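You operate a simulated robot arm through the tools that you are given. There is no shell and no other tool.

You run a simulated robot arm. Do the job below in one go: nothing can be reset, and whatever is moved stays where it is left.

## Task
The bench amplifier's LEFT drive board is dead. Fit the blue one instead.
Fine: it is switched off already; unplug and drain it first; plug in the REST hole, old board in the OLD pocket; yellow drain tool, put back where it stood. Set down upright: yellow drain tool.

It is judged by the outcome, as a careful person would: the job done as asked, and still so three seconds after it is handed in. It fails if anything else is knocked over, pushed out of place, dropped, spilled or broken.

## Robot
A 6-joint arm with a two-finger gripper, fixed in place. Base frame: the origin is at the foot of the arm, x ahead of it, y to its left, z up; the work surface is at about z = 934. Readings come in mm, rad, newtons and seconds.
Its first joint turns from -2.897 to 2.897 rad. Payload 3.43 kg.
The TCP is the grasp point between the finger pads, 20 mm short of the fingertips. In the tool frame z runs along the fingers and y along their closing line. The gripper opens to 190 mm. The gripper's body begins 248 mm behind the TCP.
Orientation is told as [roll, pitch, yaw] about the base's x, y, z axes, in that order, counted from this pose: with the fingers straight down and closing along the base's y, the tool's x points along the base's -x, its y along +y and its z along -z.

## Interface
- The arm moves only by the tool play_rows. Its argument "motion" is a list that holds one entry, the list of rows, each a list of 7 numbers: the shift along the tool's x, y, z in mm, then the turn, a rotation vector about the tool's x, y, z in degrees, then the opening, from 0 (shut) to 1 (fully open). In form: [[[tx, ty, tz, rx, ry, rz, claw], ...]]. A call has 1 to 20 rows; each row shifts and turns the commanded pose from where the row before left it, along the tool's axes as they then stand. A row lasts 0.2 s, in which the tool goes at most 50 mm and 0.15 rad; a call with a longer step from one row to the next is refused whole, and so is a gripper value outside its range. Where a pose cannot be reached the arm comes as near as it can. A force on the tool above 40 N (or 10 N above the force at the start of the call, whichever is more), or a blocked arm, ends the call early, and 0.2 s more pass. The fingers move at their own pace (about 153 mm/s each) and stop on an object; they squeeze with about 37 N. The grip force told is the motor's: it shows also when the fingers shut on nothing. Time passes only in rows, and 0.2 s behind the last, so rows that do not move let the fingers close. It gives the time, the measured TCP pose, the force on the tool (base axes), the opening and the grip force at its end, in the units of the frame above (readings bear some noise), with the torque about the TCP (base axes, N m) and any sound that the robot's microphone picked up.
- Cameras (640 x 400 px; columns grow to the right, rows downward): "scene" is fixed at [221, -649.3, 1597.4]; the picture's right is [0.63, -0.78, 0.00], its down [-0.66, -0.53, -0.54] and it looks along [0.42, 0.34, -0.84] (base axes); focal length 214 px, centre (320, 200). "wrist" rides on the gripper at [70, -8, -288] in the tool frame; the picture's right is [0.12, 0.99, 0.00], its down [-0.96, 0.12, -0.25] and it looks along [-0.24, 0.03, 0.97] (tool axes); focal length 261 px, centre (320, 200). There is no depth. A picture from a camera that has moved, and an enlarged one, comes with that camera's place and axes in the base frame and with its lens.
- snapshot(camera): a new picture of that camera. It takes no simulated time.
- move_column(by): slides the trunk up (or, below 0, down) by that many mm; the arm rides with it, the base frame stays. It gives what a move gives, with no picture.
- close_up(camera, box): a new picture of the part [left, top, right, bottom] of that camera's present view, enlarged. It takes no simulated time.
- finish_job(): hands the job in; it is judged then, once.

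Nothing tells you positions but the pictures and the camera data. Unless the task says otherwise, let go and move clear before handing in.

The tools are called after "Request:" as a command line: name --argument value ..., lists and objects as JSON in quotes. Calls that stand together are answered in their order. play_rows: Moves the arm, as the interface text tells. Its arguments: {"type":"object","properties":{"motion":{"type":"array"}},"required":["motion"]} The other tools are called the same way: move_column (by) slides the trunk up or down; snapshot (camera) takes a picture; close_up (camera, box) takes an enlarged picture of a part of a camera's view; finish_job () hands the job in.

At the start:

```text
time: 0.0
tool_pos: [686.2, -198.0, 1243.2]
tcp_rot: [0.0, 0.0, 0.0]
contact_force: [-0.1, 0.0, 0.3]
ft_torque: [0.0, -0.02, -0.01]
width: 189.9
grip_force: 0.2
trunk travel left (down, up): [-350.0, 90.0]
```

scene: 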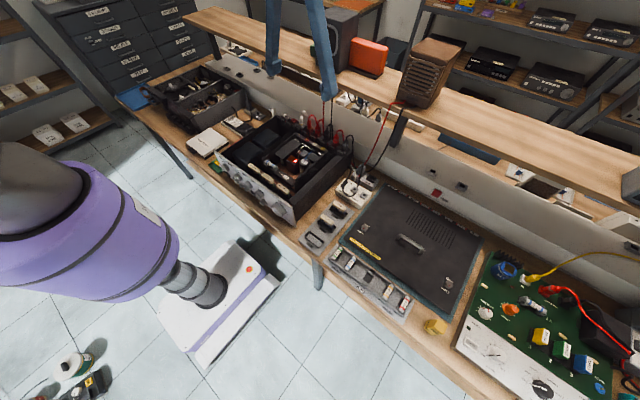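
wrist: 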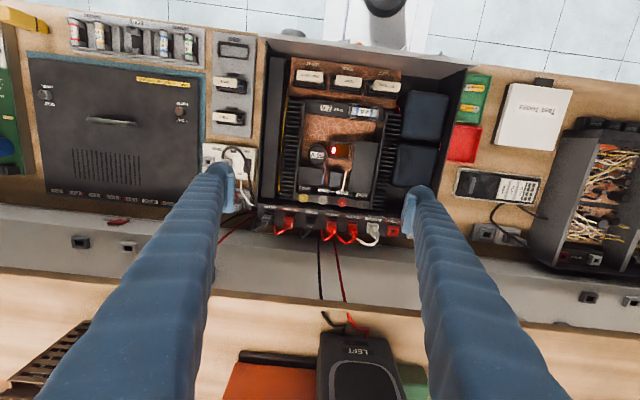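

I see the open amplifier under the gripper, its lid lying to the right, and trays with boards/tools near it. I will look closer before moving anything.

Request:
close_up --camera "scene" --box '[200, 100, 360, 230]'

Request:
close_up --camera "scene" --box '[290, 160, 460, 340]'

Request:
close_up --camera "wrist" --box '[250, 30, 490, 240]'

Request:
close_up --camera "wrist" --box '[0, 0, 270, 220]'

```text
3.08 times, centred on (280, 165) of scene
camera zoom: at [221.0, -649.3, 1597.4], right [0.63, -0.78, 0.0], down [-0.66, -0.53, -0.54], along [0.42, 0.34, -0.84], focal length 660 px, centre (443, 308)
```

zoom: 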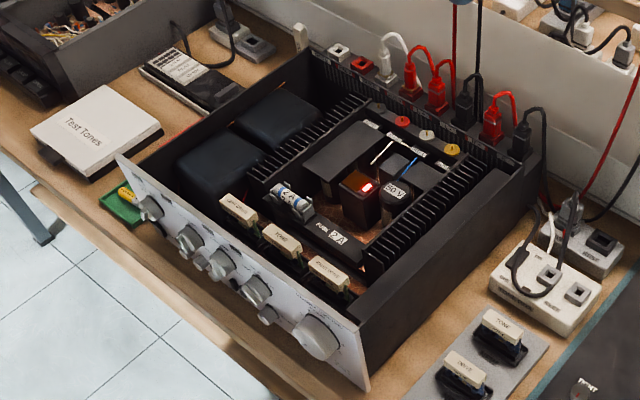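

```text
2.22 times, centred on (375, 250) of scene
camera zoom: at [221.0, -649.3, 1597.4], right [0.63, -0.78, 0.0], down [-0.66, -0.53, -0.54], along [0.42, 0.34, -0.84], focal length 477 px, centre (198, 89)
```

zoom: 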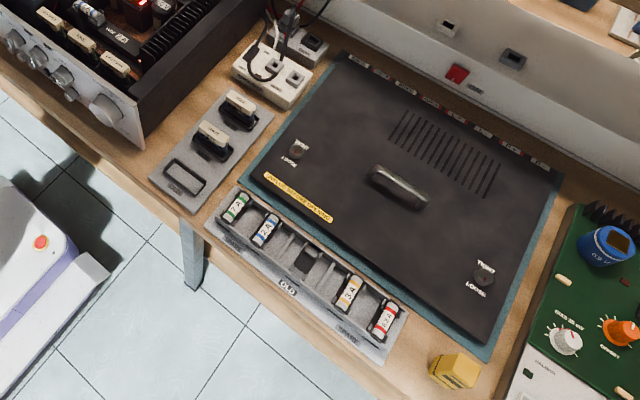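

```text
1.90 times, centred on (370, 135) of wrist
camera zoom: at [616.6, -206.2, 1532.8], right [-0.12, 0.99, 0.0], down [0.96, 0.12, 0.25], along [0.24, 0.03, -0.97], focal length 496 px, centre (225, 324)
```

zoom: 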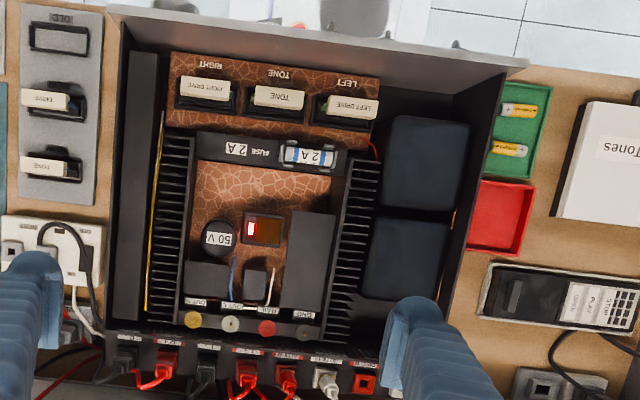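

```text
1.82 times, centred on (135, 110) of wrist
camera zoom: at [616.6, -206.2, 1532.8], right [-0.12, 0.99, 0.0], down [0.96, 0.12, 0.25], along [0.24, 0.03, -0.97], focal length 474 px, centre (656, 364)
```

zoom: 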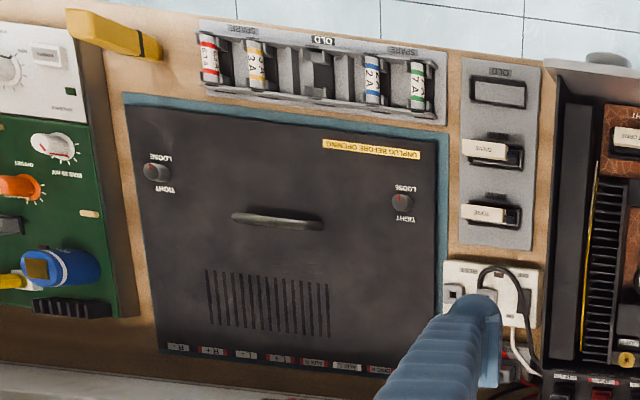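

I want finer detail of the boards, plug/outlet block, and the yellow object before acting.

Request:
close_up --camera "wrist" --box '[320, 110, 400, 215]'

Request:
close_up --camera "wrist" --box '[280, 50, 410, 130]'

Request:
close_up --camera "wrist" --box '[195, 20, 265, 140]'

Request:
close_up --camera "wrist" --box '[190, 130, 270, 220]'

Request:
close_up --camera "scene" --box '[400, 300, 470, 350]'

Request:
close_up --camera "scene" --box '[295, 160, 385, 260]'

Request:
close_up --camera "scene" --box '[450, 240, 640, 400]'

```text
3.81 times, centred on (360, 162) of wrist
camera zoom: at [616.6, -206.2, 1532.8], right [-0.12, 0.99, 0.0], down [0.96, 0.12, 0.25], along [0.24, 0.03, -0.97], focal length 993 px, centre (168, 343)
```

zoom: 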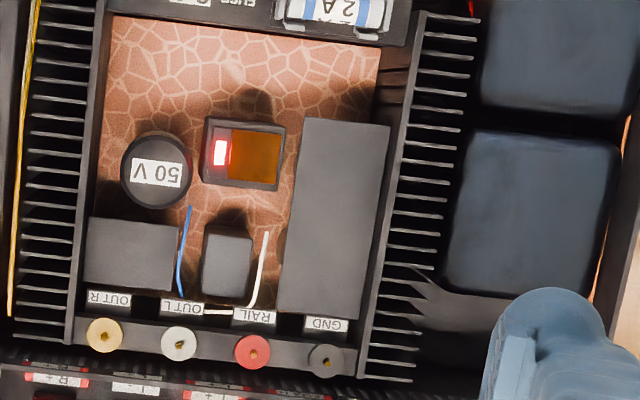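

```text
4.92 times, centred on (345, 90) of wrist
camera zoom: at [616.6, -206.2, 1532.8], right [-0.12, 0.99, 0.0], down [0.96, 0.12, 0.25], along [0.24, 0.03, -0.97], focal length 1283 px, centre (197, 742)
```

zoom: 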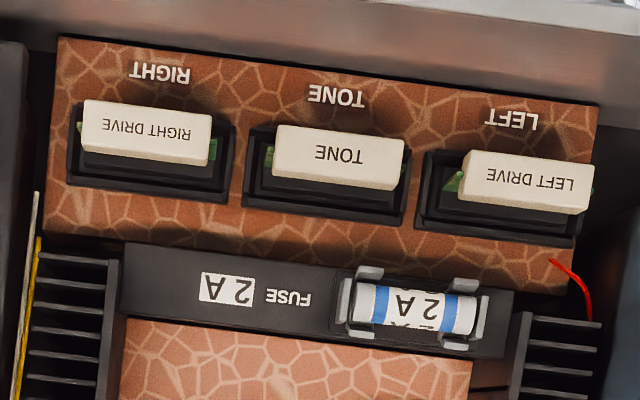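

```text
3.33 times, centred on (230, 80) of wrist
camera zoom: at [616.6, -206.2, 1532.8], right [-0.12, 0.99, 0.0], down [0.96, 0.12, 0.25], along [0.24, 0.03, -0.97], focal length 869 px, centre (620, 600)
```

zoom: 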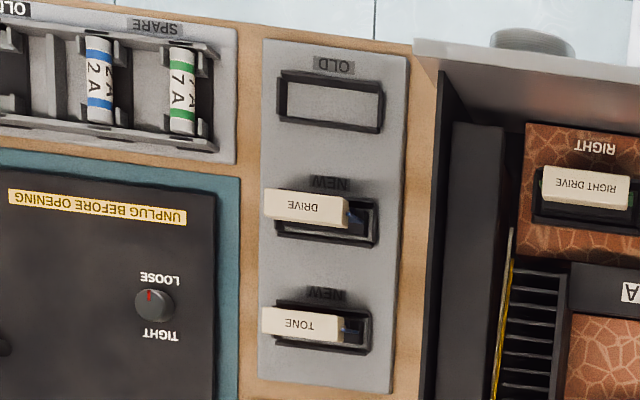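

```text
4.44 times, centred on (230, 175) of wrist
camera zoom: at [616.6, -206.2, 1532.8], right [-0.12, 0.99, 0.0], down [0.96, 0.12, 0.25], along [0.24, 0.03, -0.97], focal length 1158 px, centre (720, 311)
```

zoom: 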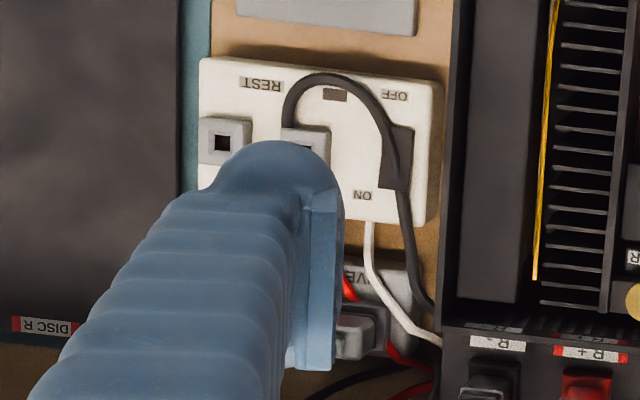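

```text
8.00 times, centred on (435, 325) of scene
camera zoom: at [221.0, -649.3, 1597.4], right [0.63, -0.78, 0.0], down [-0.66, -0.53, -0.54], along [0.42, 0.34, -0.84], focal length 1716 px, centre (-600, -800)
```

zoom: 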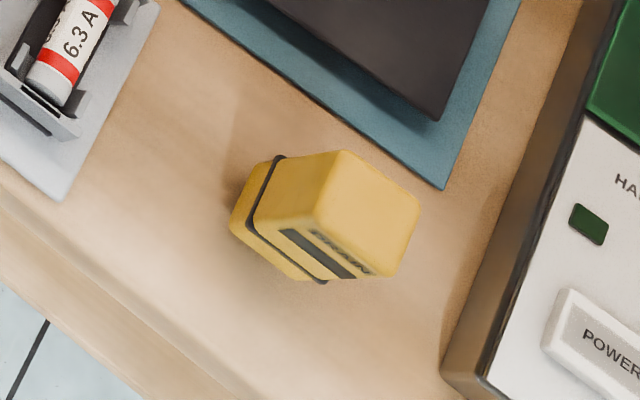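

```text
4.00 times, centred on (340, 210) of scene
camera zoom: at [221.0, -649.3, 1597.4], right [0.63, -0.78, 0.0], down [-0.66, -0.53, -0.54], along [0.42, 0.34, -0.84], focal length 858 px, centre (240, 160)
```

zoom: 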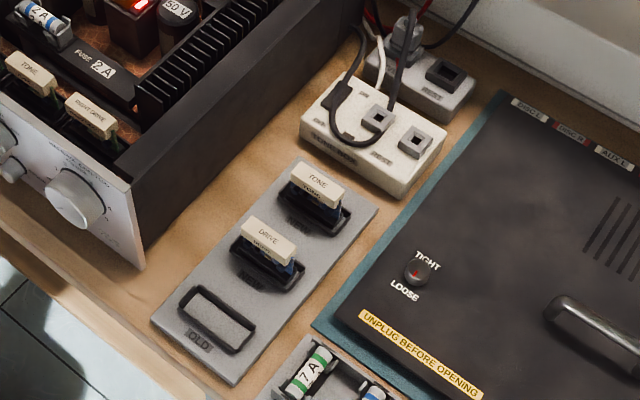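

```text
2.50 times, centred on (545, 320) of scene
camera zoom: at [221.0, -649.3, 1597.4], right [0.63, -0.78, 0.0], down [-0.66, -0.53, -0.54], along [0.42, 0.34, -0.84], focal length 536 px, centre (-242, -100)
```

zoom: 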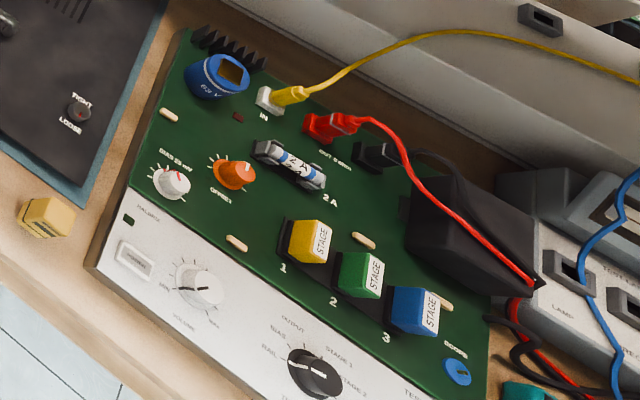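

The bench looks lower than the stated 934 mm by triangulation (~825 mm), so I'll check that. First I move the camera over the mains blocks for a better view, staying high.

Request:
play_rows --motion '[[[8, -34, 20, 0, 0, 0, 1], [8, -34, 20, 0, 0, 0, 1], [8, -34, 20, 0, 0, 0, 1], [8, -34, 20, 0, 0, 0, 1], [8, -34, 20, 0, 0, 0, 1], [8, -34, 20, 0, 0, 0, 1]]]'

Request:
snapshot --camera "wrist"

Request:
snapshot --camera "scene"

```text
time: 1.4
tool_pos: [638.6, -405.5, 1124.0]
tcp_rot: [0.002, 0.002, 0.001]
contact_force: [-0.8, -0.6, -0.3]
ft_torque: [0.11, -0.05, -0.01]
width: 190.0
grip_force: 0.0
trunk travel left (down, up): [-350.0, 90.0]
```

```text
taken
camera wrist: at [568.8, -413.1, 1413.1], right [-0.12, 0.99, 0.0], down [0.96, 0.12, 0.25], along [0.24, 0.03, -0.97], focal length 261 px, centre (320, 200)
```

wrist: 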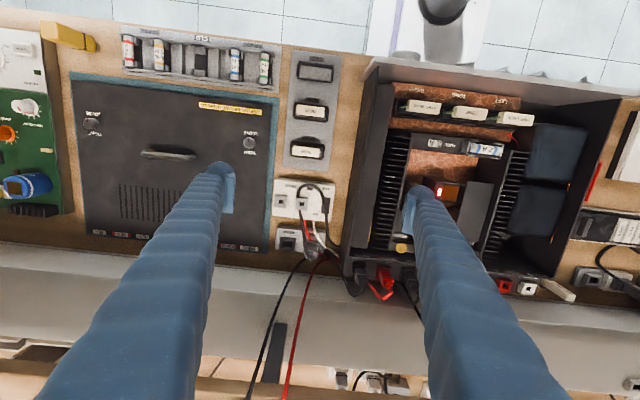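

```text
taken
```

scene: 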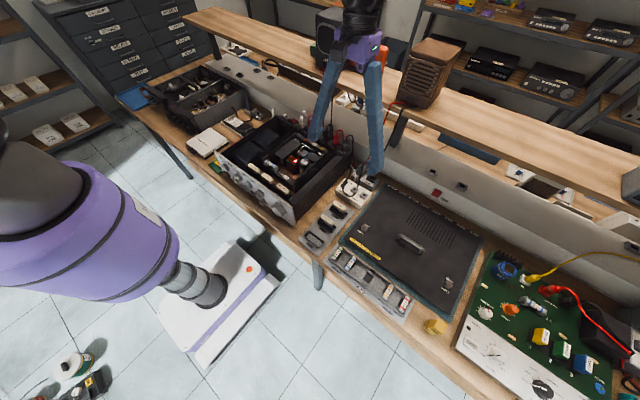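

Request:
close_up --camera "wrist" --box '[255, 160, 355, 270]'

Request:
close_up --camera "scene" --box '[320, 155, 400, 215]'

Request:
close_up --camera "wrist" --box '[30, 0, 130, 70]'

Request:
close_up --camera "wrist" --box '[340, 60, 600, 300]'

```text
3.64 times, centred on (305, 215) of wrist
camera zoom: at [568.8, -413.1, 1413.1], right [-0.12, 0.99, 0.0], down [0.96, 0.12, 0.25], along [0.24, 0.03, -0.97], focal length 948 px, centre (374, 146)
```

zoom: 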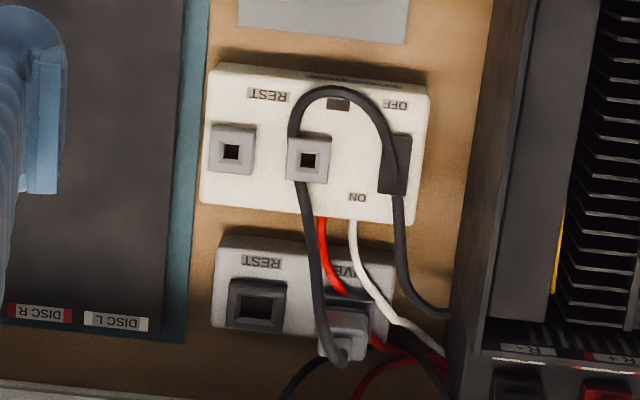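

```text
6.67 times, centred on (360, 185) of scene
camera zoom: at [221.0, -649.3, 1597.4], right [0.63, -0.78, 0.0], down [-0.66, -0.53, -0.54], along [0.42, 0.34, -0.84], focal length 1430 px, centre (53, 300)
```

zoom: 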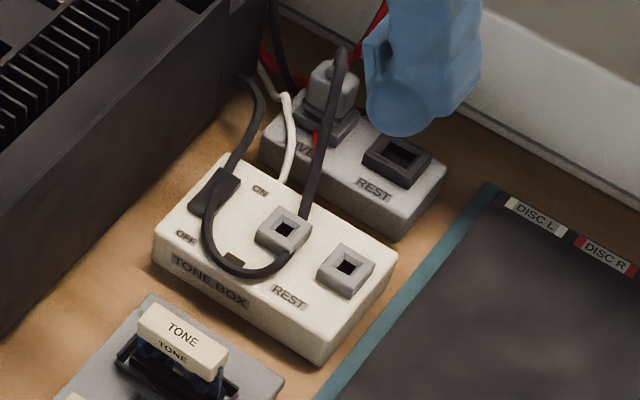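

```text
5.71 times, centred on (80, 35) of wrist
camera zoom: at [568.8, -413.1, 1413.1], right [-0.12, 0.99, 0.0], down [0.96, 0.12, 0.25], along [0.24, 0.03, -0.97], focal length 1489 px, centre (1691, 1143)
```

zoom: 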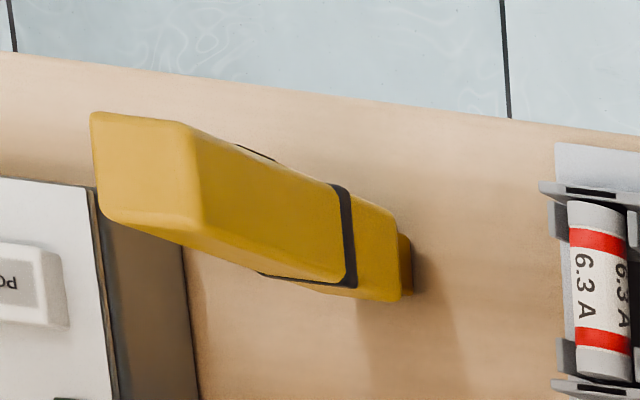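

```text
1.67 times, centred on (470, 180) of wrist
camera zoom: at [568.8, -413.1, 1413.1], right [-0.12, 0.99, 0.0], down [0.96, 0.12, 0.25], along [0.24, 0.03, -0.97], focal length 434 px, centre (70, 233)
```

zoom: 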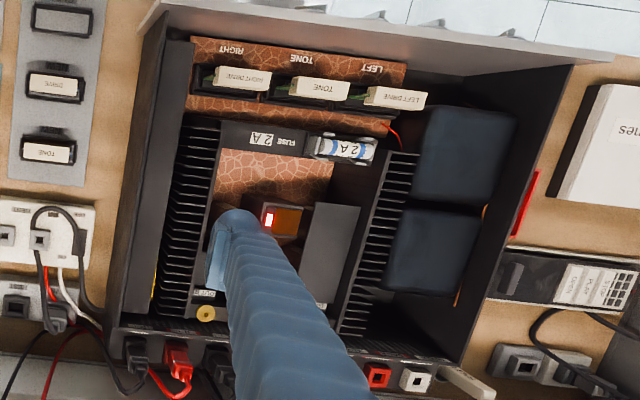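

The white box is a separate "TONE BOX" with its own REST; the amplifier's mains plug is the grey one in the LIVE socket of the grey block behind, next to that block's REST socket. I go closer for a better look at it.

Request:
play_rows --motion '[[[-17, -5, 25, 0, 0, 0, 1], [-17, -5, 25, 0, 0, 0, 1], [-17, -5, 25, 0, 0, 0, 1]]]'

Request:
snapshot --camera "wrist"

Request:
close_up --camera "wrist" --box '[240, 180, 400, 290]'

Request:
close_up --camera "scene" --box '[320, 155, 400, 215]'

```text
time: 2.2
tool_pos: [691.5, -416.4, 1047.1]
tcp_rot: [0.0, 0.002, 0.001]
contact_force: [0.0, 0.2, 0.3]
ft_torque: [-0.06, 0.07, -0.02]
width: 189.9
grip_force: 0.0
trunk travel left (down, up): [-350.0, 90.0]
```

```text
taken
camera wrist: at [622.0, -424.4, 1337.4], right [-0.12, 0.99, 0.0], down [0.96, 0.12, 0.25], along [0.24, 0.03, -0.97], focal length 261 px, centre (320, 200)
```

wrist: 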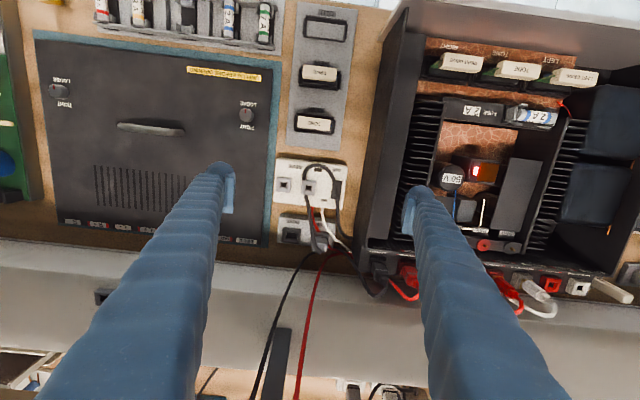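

```text
3.64 times, centred on (320, 235) of wrist
camera zoom: at [622.0, -424.4, 1337.4], right [-0.12, 0.99, 0.0], down [0.96, 0.12, 0.25], along [0.24, 0.03, -0.97], focal length 948 px, centre (320, 73)
```

zoom: 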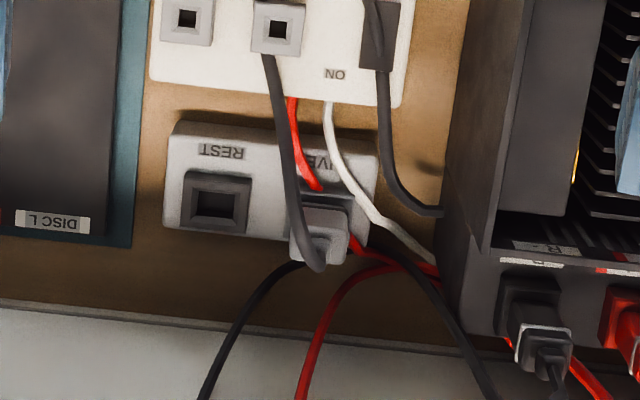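

```text
6.67 times, centred on (360, 185) of scene
camera zoom: at [221.0, -649.3, 1597.4], right [0.63, -0.78, 0.0], down [-0.66, -0.53, -0.54], along [0.42, 0.34, -0.84], focal length 1430 px, centre (53, 300)
```

zoom: 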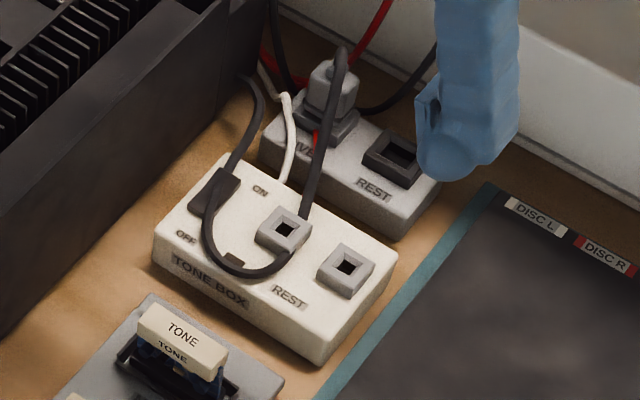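

Request:
close_up --camera "wrist" --box '[295, 225, 345, 260]'

Request:
close_up --camera "scene" --box '[345, 158, 385, 183]'

```text
11.43 times, centred on (320, 242) of wrist
camera zoom: at [622.0, -424.4, 1337.4], right [-0.12, 0.99, 0.0], down [0.96, 0.12, 0.25], along [0.24, 0.03, -0.97], focal length 2979 px, centre (320, -286)
```

zoom: 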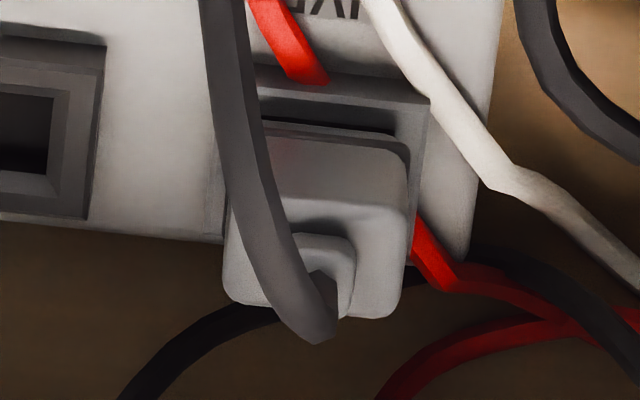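

```text
16.00 times, centred on (365, 170) of scene
camera zoom: at [221.0, -649.3, 1597.4], right [0.63, -0.78, 0.0], down [-0.66, -0.53, -0.54], along [0.42, 0.34, -0.84], focal length 3432 px, centre (-400, 672)
```

zoom: 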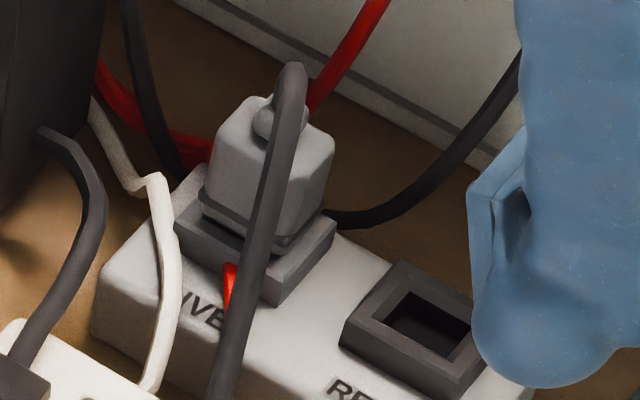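

The grey plug stands in LIVE at about (820, −401), its body roughly z 862–895, with the REST socket at about (820, −456). I narrow the gripper and hover above the plug.

Request:
play_rows --motion '[[[0, 0, 0, 0, 0, 0, 0.33], [0, 0, 0, 0, 0, 0, 0.33], [-32, 4, 0, 0, 0, 0, 0.33], [-32, 4, 0, 0, 0, 0, 0.33], [-32, 4, 0, 0, 0, 0, 0.33], [-32, 3, 0, 0, 0, 0, 0.33], [0, 0, 25, 0, 0, 0, 0.33], [0, 0, 25, 0, 0, 0, 0.33], [0, 0, 0, 0, 0, 0, 0.33]]]'

Request:
snapshot --camera "wrist"

Request:
close_up --camera "scene" --box '[320, 130, 420, 195]'

```text
time: 4.2
tool_pos: [817.5, -401.5, 1000.0]
tcp_rot: [0.0, 0.001, -0.001]
contact_force: [0.0, -0.3, 0.5]
ft_torque: [0.02, 0.0, 0.02]
width: 62.8
grip_force: 0.1
trunk travel left (down, up): [-350.0, 90.0]
```

```text
taken
camera wrist: at [748.7, -409.8, 1289.1], right [-0.12, 0.99, 0.0], down [0.96, 0.12, 0.25], along [0.25, 0.03, -0.97], focal length 261 px, centre (320, 200)
```

wrist: 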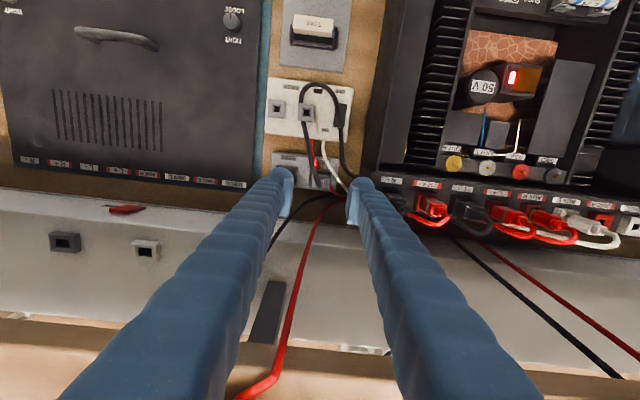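

```text
6.15 times, centred on (370, 162) of scene
camera zoom: at [221.0, -649.3, 1597.4], right [0.63, -0.78, 0.0], down [-0.66, -0.53, -0.54], along [0.42, 0.34, -0.84], focal length 1320 px, centre (12, 431)
```

zoom: 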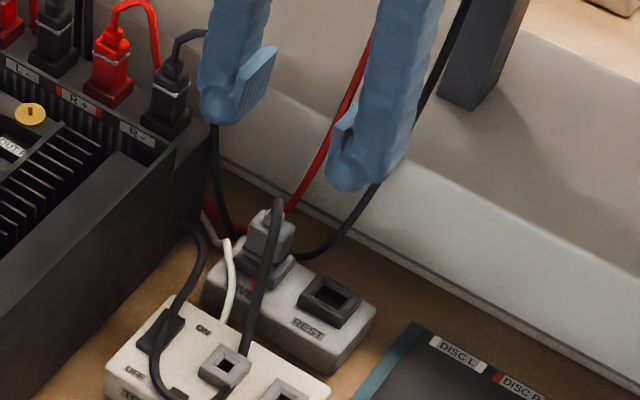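

Request:
close_up --camera "wrist" --box '[260, 130, 380, 230]'

```text
4.00 times, centred on (320, 180) of wrist
camera zoom: at [748.7, -409.8, 1289.1], right [-0.12, 0.99, 0.0], down [0.96, 0.12, 0.25], along [0.25, 0.03, -0.97], focal length 1043 px, centre (320, 280)
```

zoom: 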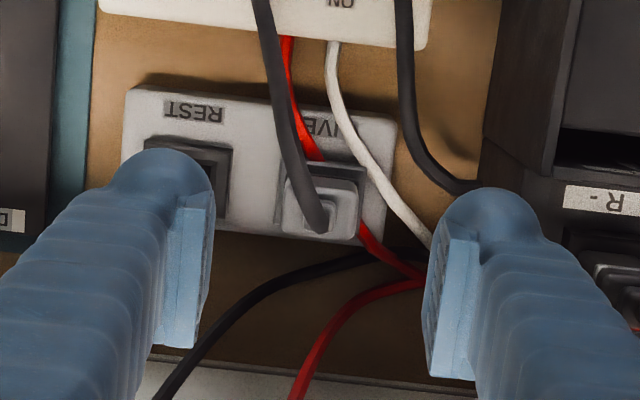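

Request:
play_rows --motion '[[[-1, 1, 25, 0, 0, 0, 0.33], [-1, 0, 25, 0, 0, 0, 0.33], [-1, 0, 25, 0, 0, 0, 0.33], [0, 0, 20, 0, 0, 0, 0.33], [0, 0, 15, 0, 0, 0, 0.33], [0, 0, 0, 0, 0, 0, 0.33]]]'

Request:
close_up --camera "wrist" --box '[260, 130, 380, 230]'

Request:
close_up --camera "scene" --box '[330, 140, 400, 195]'

```text
time: 5.6
tool_pos: [820.8, -400.0, 888.6]
tcp_rot: [0.0, 0.001, 0.0]
contact_force: [-0.5, 0.7, 0.3]
ft_torque: [0.02, -0.02, -0.02]
width: 62.7
grip_force: 0.1
trunk travel left (down, up): [-350.0, 90.0]
```

```text
4.00 times, centred on (320, 180) of wrist
camera zoom: at [751.5, -408.0, 1178.2], right [-0.12, 0.99, 0.0], down [0.96, 0.12, 0.25], along [0.24, 0.03, -0.97], focal length 1043 px, centre (320, 280)
```

zoom: 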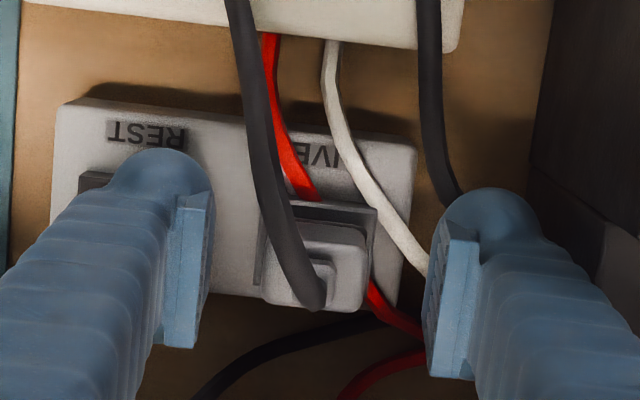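

```text
7.27 times, centred on (365, 168) of scene
camera zoom: at [221.0, -649.3, 1597.4], right [0.63, -0.78, 0.0], down [-0.66, -0.53, -0.54], along [0.42, 0.34, -0.84], focal length 1560 px, centre (-7, 436)
```

zoom: 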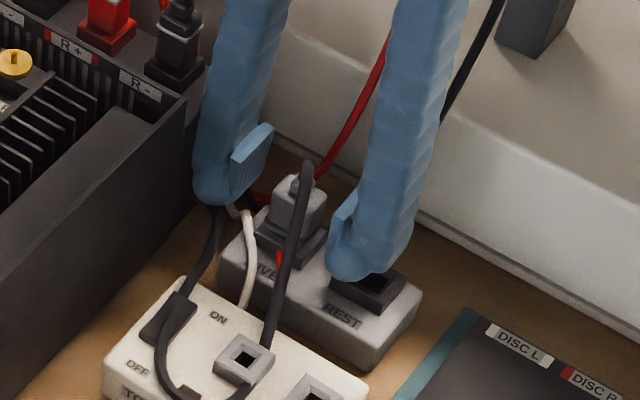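

The plug is centred between the fingers. I close on it.

Request:
play_rows --motion '[[[0, 0, 2, 0, 0, 0, 0.2], [0, 0, 0, 0, 0, 0, 0.0], [0, 0, 0, 0, 0, 0, 0.0], [0, 0, 0, 0, 0, 0, 0.0]]]'

Request:
close_up --camera "wrist" --box '[260, 130, 380, 230]'

```text
time: 6.6
tool_pos: [820.8, -402.3, 885.7]
tcp_rot: [0.001, 0.0, 0.0]
contact_force: [0.1, -6.6, 2.1]
ft_torque: [-0.12, -0.04, 0.01]
width: 27.6
grip_force: 37.0
trunk travel left (down, up): [-350.0, 90.0]
```

```text
4.00 times, centred on (320, 180) of wrist
camera zoom: at [751.4, -408.9, 1175.8], right [-0.12, 0.99, 0.0], down [0.96, 0.12, 0.25], along [0.25, 0.03, -0.97], focal length 1043 px, centre (320, 280)
```

zoom: 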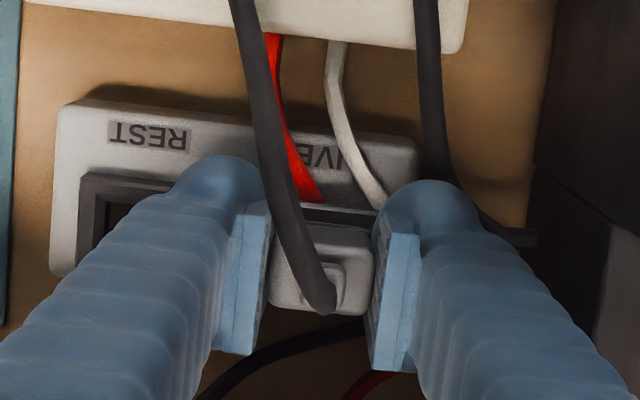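

Gripped (27.6 mm). I pull it straight up.

Request:
play_rows --motion '[[[0, 0, -8, 0, 0, 0, 0], [0, 0, -10, 0, 0, 0, 0], [0, 0, -12, 0, 0, 0, 0], [0, 0, -15, 0, 0, 0, 0], [0, 0, -15, 0, 0, 0, 0], [0, 0, 0, 0, 0, 0, 0]]]'

Request:
close_up --camera "wrist" --box '[260, 130, 380, 230]'

Request:
close_up --camera "scene" --box '[330, 140, 400, 195]'

```text
time: 8.0
tool_pos: [820.6, -401.2, 947.3]
tcp_rot: [0.0, 0.002, -0.001]
contact_force: [0.4, -0.3, 0.3]
ft_torque: [0.0, 0.03, 0.0]
width: 27.6
grip_force: 37.1
trunk travel left (down, up): [-350.0, 90.0]
```

```text
4.00 times, centred on (320, 180) of wrist
camera zoom: at [751.1, -408.5, 1236.4], right [-0.12, 0.99, 0.0], down [0.96, 0.12, 0.25], along [0.24, 0.03, -0.97], focal length 1043 px, centre (320, 280)
```

zoom: 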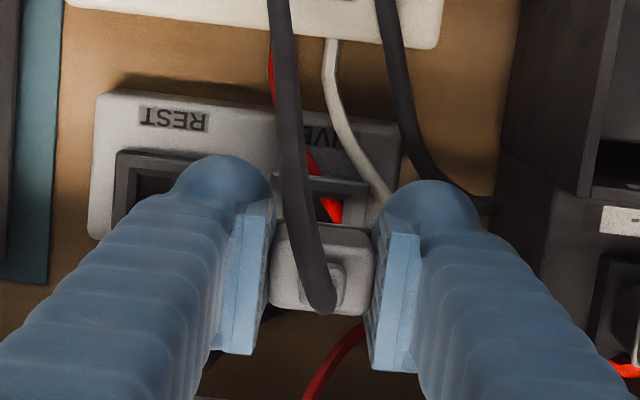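

```text
7.27 times, centred on (365, 168) of scene
camera zoom: at [221.0, -649.3, 1597.4], right [0.63, -0.78, 0.0], down [-0.66, -0.53, -0.54], along [0.42, 0.34, -0.84], focal length 1560 px, centre (-7, 436)
```

zoom: 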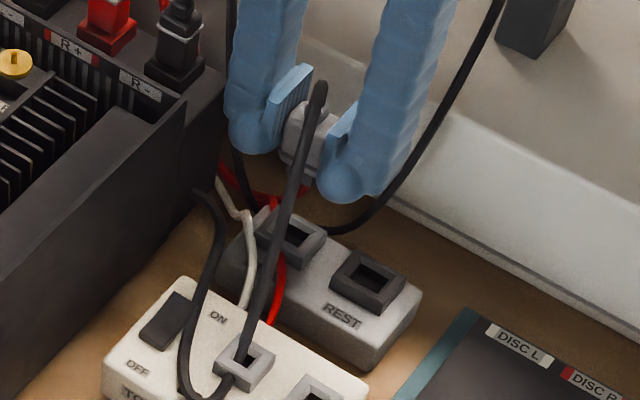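

The plug is out. I measure the two sockets precisely before shifting over.

Request:
close_up --camera "scene" --box '[360, 175, 400, 200]'

```text
16.00 times, centred on (380, 188) of scene
camera zoom: at [221.0, -649.3, 1597.4], right [0.63, -0.78, 0.0], down [-0.66, -0.53, -0.54], along [0.42, 0.34, -0.84], focal length 3432 px, centre (-640, 400)
```

zoom: 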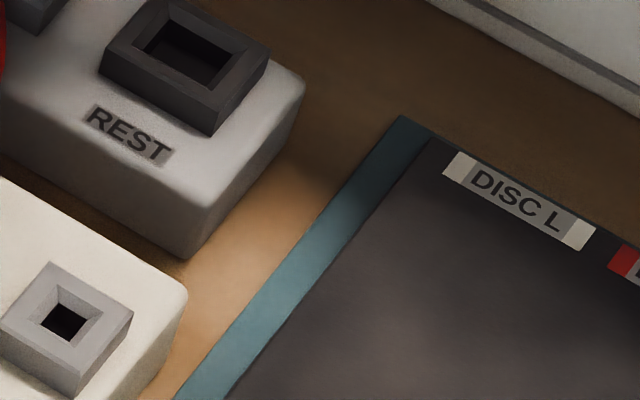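

Request:
close_up --camera "scene" --box '[349, 168, 389, 193]'

```text
16.00 times, centred on (369, 180) of scene
camera zoom: at [221.0, -649.3, 1597.4], right [0.63, -0.78, 0.0], down [-0.66, -0.53, -0.54], along [0.42, 0.34, -0.84], focal length 3432 px, centre (-464, 512)
```

zoom: 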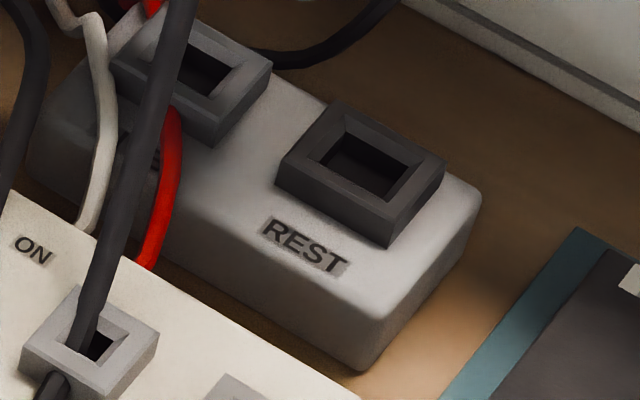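

Request:
play_rows --motion '[[[0, -18, 0, 0, 0, 0, 0], [0, -19, 0, 0, 0, 0, 0], [0, -18, 0, 0, 0, 0, 0], [0, 0, 15, 0, 0, 0, 0], [0, 0, 10, 0, 0, 0, 0], [0, 0, 0, 0, 0, 0, 0]]]'

Request:
close_up --camera "scene" --box '[349, 158, 389, 193]'

Request:
close_up --camera "wrist" --box '[260, 130, 380, 230]'

```text
time: 9.4
tool_pos: [820.0, -456.7, 922.1]
tcp_rot: [-0.001, 0.002, 0.0]
contact_force: [-0.9, -0.4, -1.2]
ft_torque: [-0.03, -0.01, 0.0]
width: 27.2
grip_force: 37.3
trunk travel left (down, up): [-350.0, 90.0]
```

```text
11.43 times, centred on (369, 176) of scene
camera zoom: at [221.0, -649.3, 1597.4], right [0.63, -0.78, 0.0], down [-0.66, -0.53, -0.54], along [0.42, 0.34, -0.84], focal length 2451 px, centre (-240, 480)
```

zoom: 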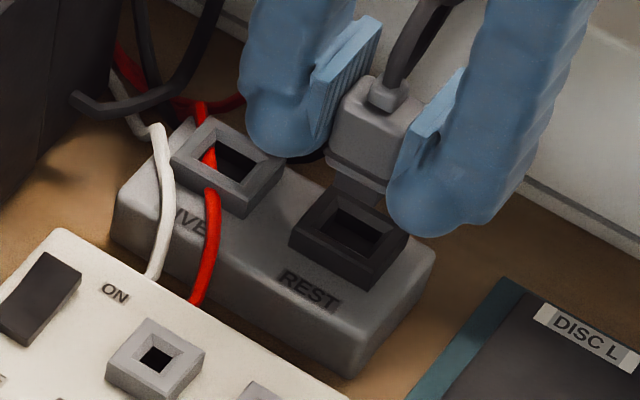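

```text
4.00 times, centred on (320, 180) of wrist
camera zoom: at [750.0, -464.1, 1211.1], right [-0.12, 0.99, 0.0], down [0.96, 0.12, 0.25], along [0.24, 0.03, -0.97], focal length 1043 px, centre (320, 280)
```

zoom: 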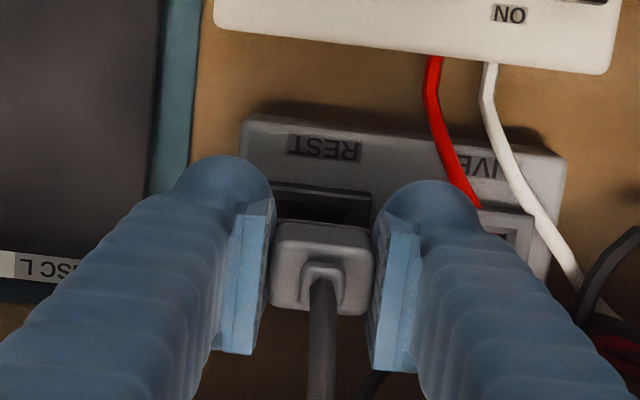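

Alignment over REST looks good; I lower it in.

Request:
play_rows --motion '[[[0, 0, 8, 0, 0, 0, 0], [0, 0, 8, 0, 0, 0, 0], [0, 0, 7, 0, 0, 0, 0], [0, 0, 6, 0, 0, 0, 0], [0, 0, 4, 0, 0, 0, 0], [0, 0, 3, 0, 0, 0, 0], [0, 0, 0, 0, 0, 0, 0]]]'

Request:
close_up --camera "scene" --box '[349, 158, 389, 193]'

Request:
close_up --camera "wrist" --box '[260, 130, 380, 230]'

```text
time: 11.0
tool_pos: [820.3, -455.7, 886.3]
tcp_rot: [-0.001, 0.0, 0.001]
contact_force: [-0.3, -1.1, 1.2]
ft_torque: [0.01, -0.01, -0.01]
width: 27.4
grip_force: 36.8
trunk travel left (down, up): [-350.0, 90.0]
```

```text
11.43 times, centred on (369, 176) of scene
camera zoom: at [221.0, -649.3, 1597.4], right [0.63, -0.78, 0.0], down [-0.66, -0.53, -0.54], along [0.42, 0.34, -0.84], focal length 2451 px, centre (-240, 480)
```

zoom: 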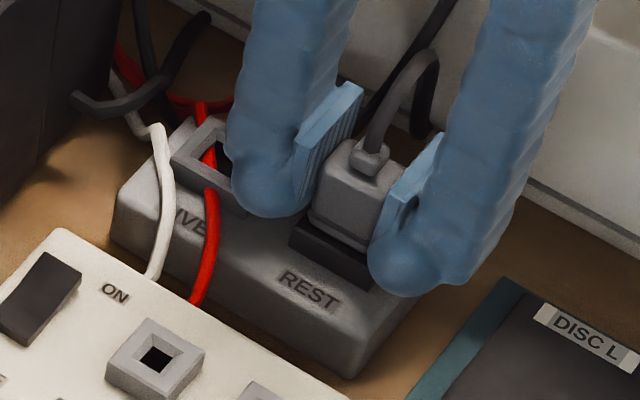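

```text
4.00 times, centred on (320, 180) of wrist
camera zoom: at [750.4, -464.3, 1175.8], right [-0.12, 0.99, 0.0], down [0.96, 0.12, 0.25], along [0.25, 0.03, -0.97], focal length 1043 px, centre (320, 280)
```

zoom: 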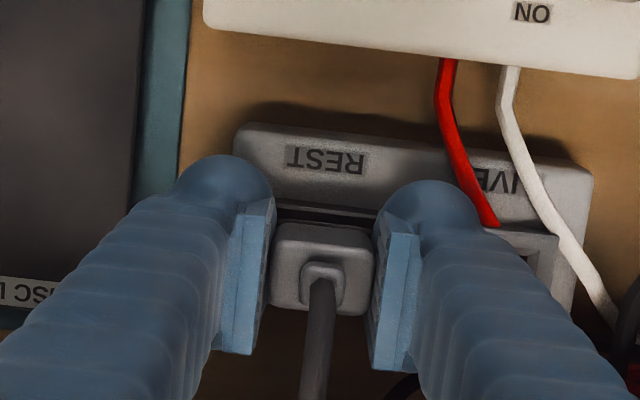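

It sits at the same height as it did in LIVE. A small press to make sure, then release and rise.

Request:
play_rows --motion '[[[0, 0, 1.5, 0, 0, 0, 0], [0, 0, 0, 0, 0, 0, 0]]]'

```text
time: 11.6
tool_pos: [820.5, -456.5, 885.5]
tcp_rot: [-0.003, -0.001, -0.001]
contact_force: [-0.9, 1.0, 15.9]
ft_torque: [0.22, 0.13, 0.05]
width: 27.3
grip_force: 36.8
trunk travel left (down, up): [-350.0, 90.0]
```

Request:
play_rows --motion '[[[0, 0, -1.5, 0, 0, 0, 0.25], [0, 0, 0, 0, 0, 0, 0.25], [0, 0, -20, 0, 0, 0, 0.25], [0, 0, -40, 0, 0, 0, 0.25], [0, 0, -45, 0, 0, 0, 0.25], [0, 0, -45, 0, 0, 0, 0.25], [0, 0, 0, 0, 0, 0, 0.25]]]'

Request:
close_up --camera "scene" --box '[349, 158, 389, 193]'

Request:
snapshot --camera "wrist"

```text
time: 13.2
tool_pos: [821.6, -458.4, 1035.0]
tcp_rot: [0.001, 0.003, 0.001]
contact_force: [0.0, 0.2, -0.8]
ft_torque: [-0.01, -0.01, 0.03]
width: 47.5
grip_force: 0.0
trunk travel left (down, up): [-350.0, 90.0]
```

```text
11.43 times, centred on (369, 176) of scene
camera zoom: at [221.0, -649.3, 1597.4], right [0.63, -0.78, 0.0], down [-0.66, -0.53, -0.54], along [0.42, 0.34, -0.84], focal length 2451 px, centre (-240, 480)
```

zoom: 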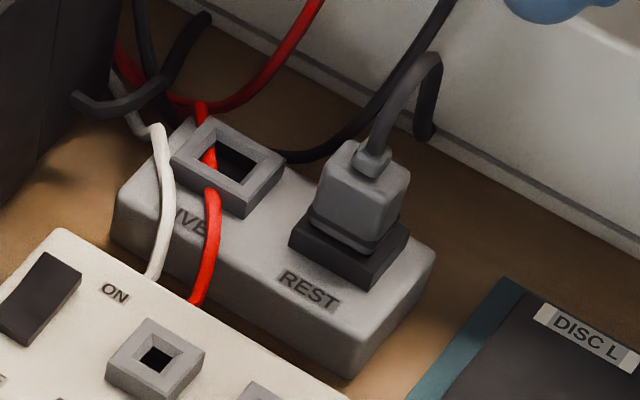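

```text
taken
camera wrist: at [753.8, -465.5, 1324.5], right [-0.12, 0.99, 0.0], down [0.96, 0.12, 0.25], along [0.24, 0.03, -0.97], focal length 261 px, centre (320, 200)
```

wrist: 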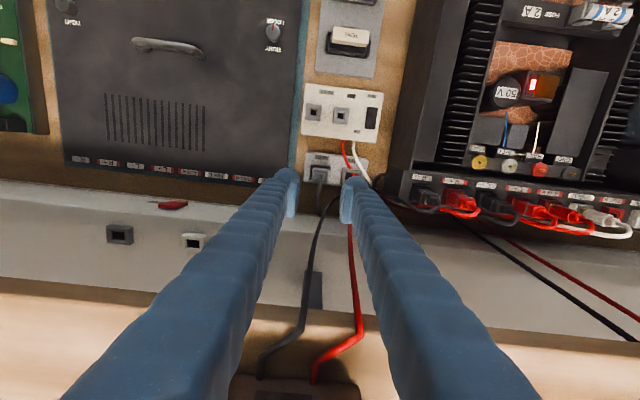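

The plug is in REST of the mains block; the red charge lamp is still lit. Next I go look at the yellow drain tool near (450, −892).

Request:
play_rows --motion '[[[37.9, -26.9, -2.8, 0, 0, 0, 0.4], [37.9, -26.9, -2.8, 0, 0, 0, 0.4], [37.9, -26.9, -2.8, 0, 0, 0, 0.4], [37.9, -26.9, -2.8, 0, 0, 0, 0.4], [37.9, -26.9, -2.8, 0, 0, 0, 0.4], [37.9, -26.9, -2.8, 0, 0, 0, 0.4], [37.9, -26.9, -2.8, 0, 0, 0, 0.4], [37.9, -26.9, -2.8, 0, 0, 0, 0.4], [37.9, -26.9, -2.8, 0, 0, 0, 0.4], [0, 0, 0, 0, 0, 0, 0.4]]]'

Request:
snapshot --camera "wrist"

Request:
close_up --camera "wrist" --box '[150, 90, 270, 180]'

Request:
close_up --camera "scene" --box '[420, 310, 455, 340]'

```text
time: 15.4
tool_pos: [480.2, -698.6, 1058.8]
tcp_rot: [0.001, 0.002, 0.0]
contact_force: [0.3, -0.5, 0.4]
ft_torque: [0.0, 0.02, 0.03]
width: 76.0
grip_force: 0.0
trunk travel left (down, up): [-350.0, 90.0]
```

```text
taken
camera wrist: at [410.0, -705.5, 1348.2], right [-0.12, 0.99, 0.0], down [0.96, 0.12, 0.25], along [0.24, 0.03, -0.97], focal length 261 px, centre (320, 200)
```

wrist: 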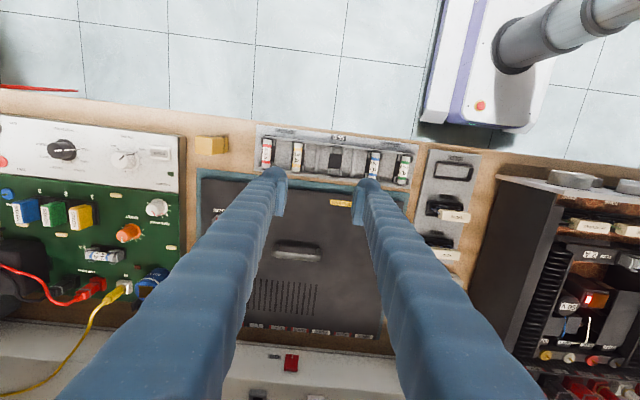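

```text
4.44 times, centred on (210, 135) of wrist
camera zoom: at [410.0, -705.5, 1348.2], right [-0.12, 0.99, 0.0], down [0.96, 0.12, 0.25], along [0.24, 0.03, -0.97], focal length 1158 px, centre (809, 489)
```

zoom: 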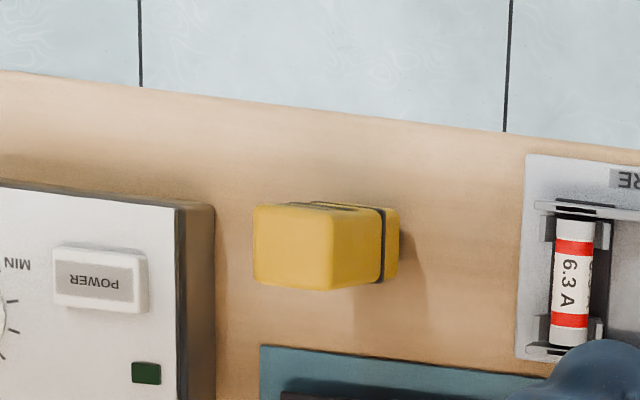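

```text
13.33 times, centred on (438, 325) of scene
camera zoom: at [221.0, -649.3, 1597.4], right [0.63, -0.78, 0.0], down [-0.66, -0.53, -0.54], along [0.42, 0.34, -0.84], focal length 2860 px, centre (-1247, -1467)
```

zoom: 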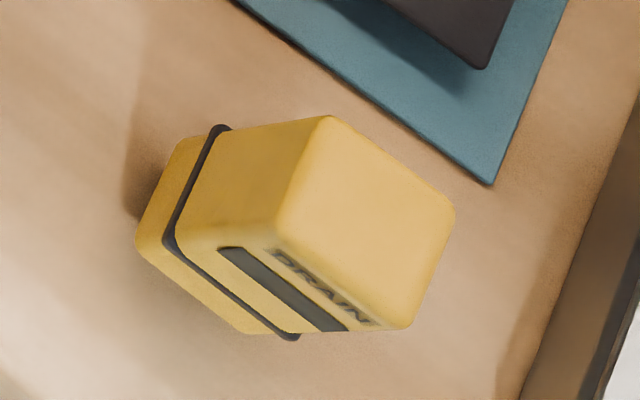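

The tool is a ~29 mm square yellow block labelled DRAIN, about 82 mm tall. Before picking it up, I want to study the amplifier's terminals, lamp and boards from close above.

Request:
play_rows --motion '[[[-20, 45, -3, 0, 0, 0, 1], [-20, 45, -3, 0, 0, 0, 1], [-20, 45, -3, 0, 0, 0, 1], [-20, 45, -3, 0, 0, 0, 1], [-20, 45, -3, 0, 0, 0, 1], [-20, 45, -3, 0, 0, 0, 1], [-20, 45, -3, 0, 0, 0, 1], [-20, 45, -3, 0, 0, 0, 1], [-20, 45, -3, 0, 0, 0, 1], [-20, 45, -3, 0, 0, 0, 1], [-20, 45, -3, 0, 0, 0, 1], [0, 0, 0, 0, 0, 0, 1]]]'

Request:
snapshot --camera "wrist"

Request:
close_up --camera "wrist" --box '[230, 110, 400, 230]'

```text
time: 18.0
tool_pos: [700.2, -204.0, 1095.5]
tcp_rot: [0.0, -0.001, -0.001]
contact_force: [-0.3, 0.3, 1.5]
ft_torque: [-0.05, -0.02, 0.03]
width: 190.1
grip_force: 0.1
trunk travel left (down, up): [-350.0, 90.0]
```

```text
taken
camera wrist: at [631.4, -210.6, 1384.0], right [-0.12, 0.99, 0.0], down [0.96, 0.11, 0.25], along [0.24, 0.03, -0.97], focal length 261 px, centre (320, 200)
```

wrist: 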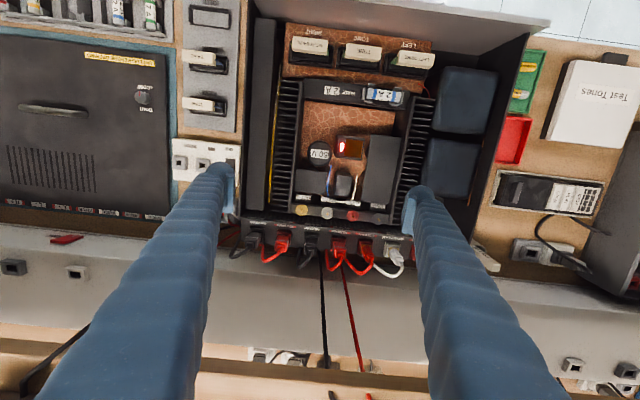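

```text
3.33 times, centred on (315, 170) of wrist
camera zoom: at [631.4, -210.6, 1384.0], right [-0.12, 0.99, 0.0], down [0.96, 0.11, 0.25], along [0.24, 0.03, -0.97], focal length 869 px, centre (337, 300)
```

zoom: 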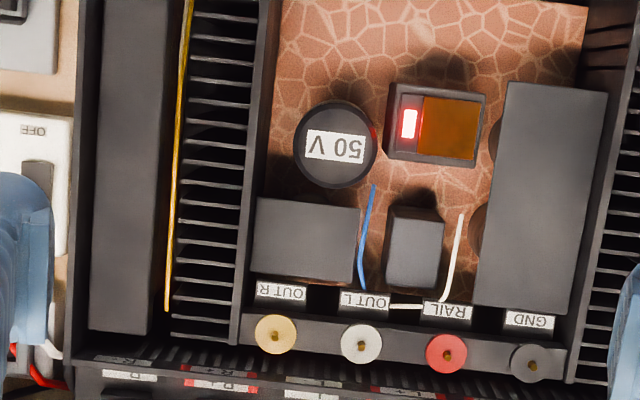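

Request:
close_up --camera "wrist" --box '[290, 190, 390, 225]'

Request:
close_up --camera "wrist" --box '[300, 125, 380, 205]'

Request:
close_up --camera "scene" --box '[270, 125, 345, 185]'

Request:
close_up --camera "wrist" --box '[280, 25, 440, 110]'

```text
6.40 times, centred on (340, 208) of wrist
camera zoom: at [631.4, -210.6, 1384.0], right [-0.12, 0.99, 0.0], down [0.96, 0.11, 0.25], along [0.24, 0.03, -0.97], focal length 1668 px, centre (192, 152)
```

zoom: 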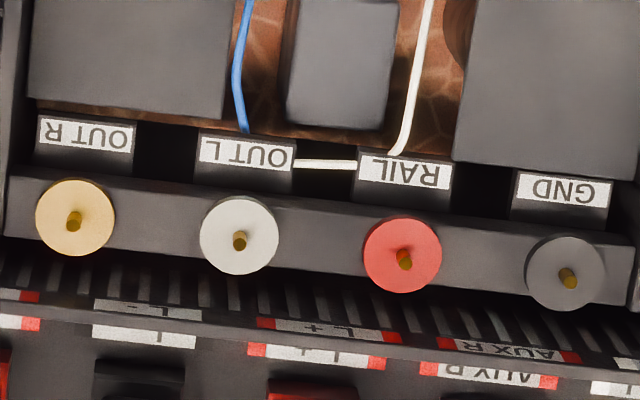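

```text
5.00 times, centred on (340, 165) of wrist
camera zoom: at [631.4, -210.6, 1384.0], right [-0.12, 0.99, 0.0], down [0.96, 0.11, 0.25], along [0.24, 0.03, -0.97], focal length 1303 px, centre (220, 375)
```

zoom: 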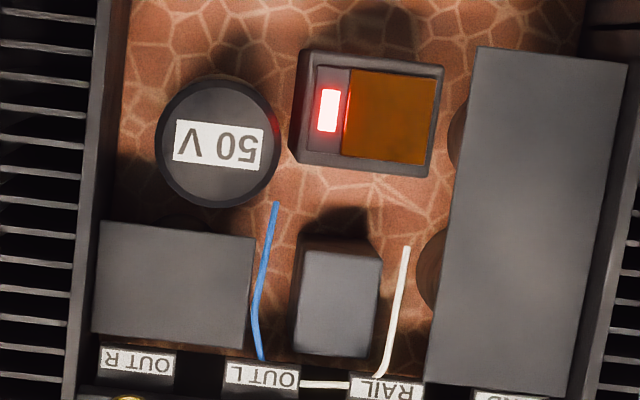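

```text
6.67 times, centred on (308, 155) of scene
camera zoom: at [221.0, -649.3, 1597.4], right [0.63, -0.78, 0.0], down [-0.66, -0.53, -0.54], along [0.42, 0.34, -0.84], focal length 1430 px, centre (403, 500)
```

zoom: 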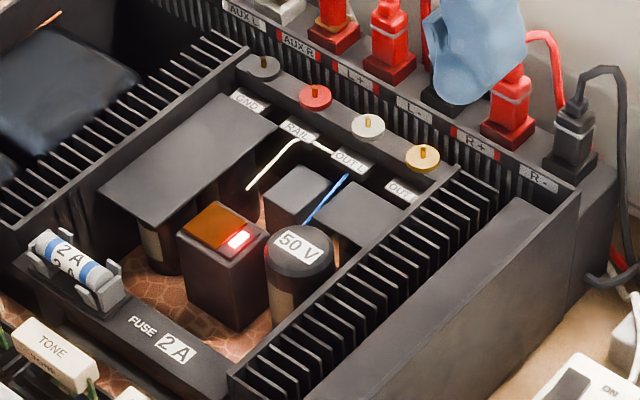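

```text
4.00 times, centred on (360, 68) of wrist
camera zoom: at [631.4, -210.6, 1384.0], right [-0.12, 0.99, 0.0], down [0.96, 0.11, 0.25], along [0.24, 0.03, -0.97], focal length 1043 px, centre (160, 730)
```

zoom: 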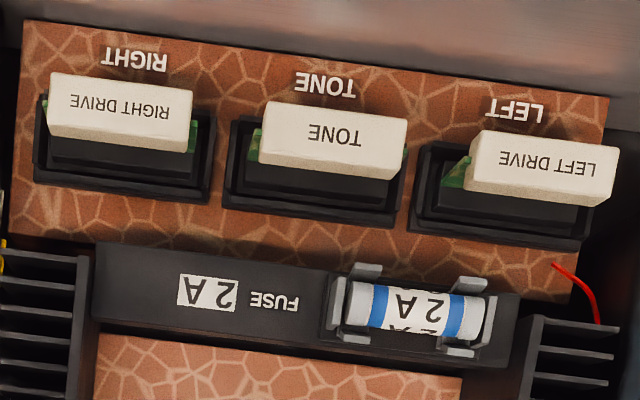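

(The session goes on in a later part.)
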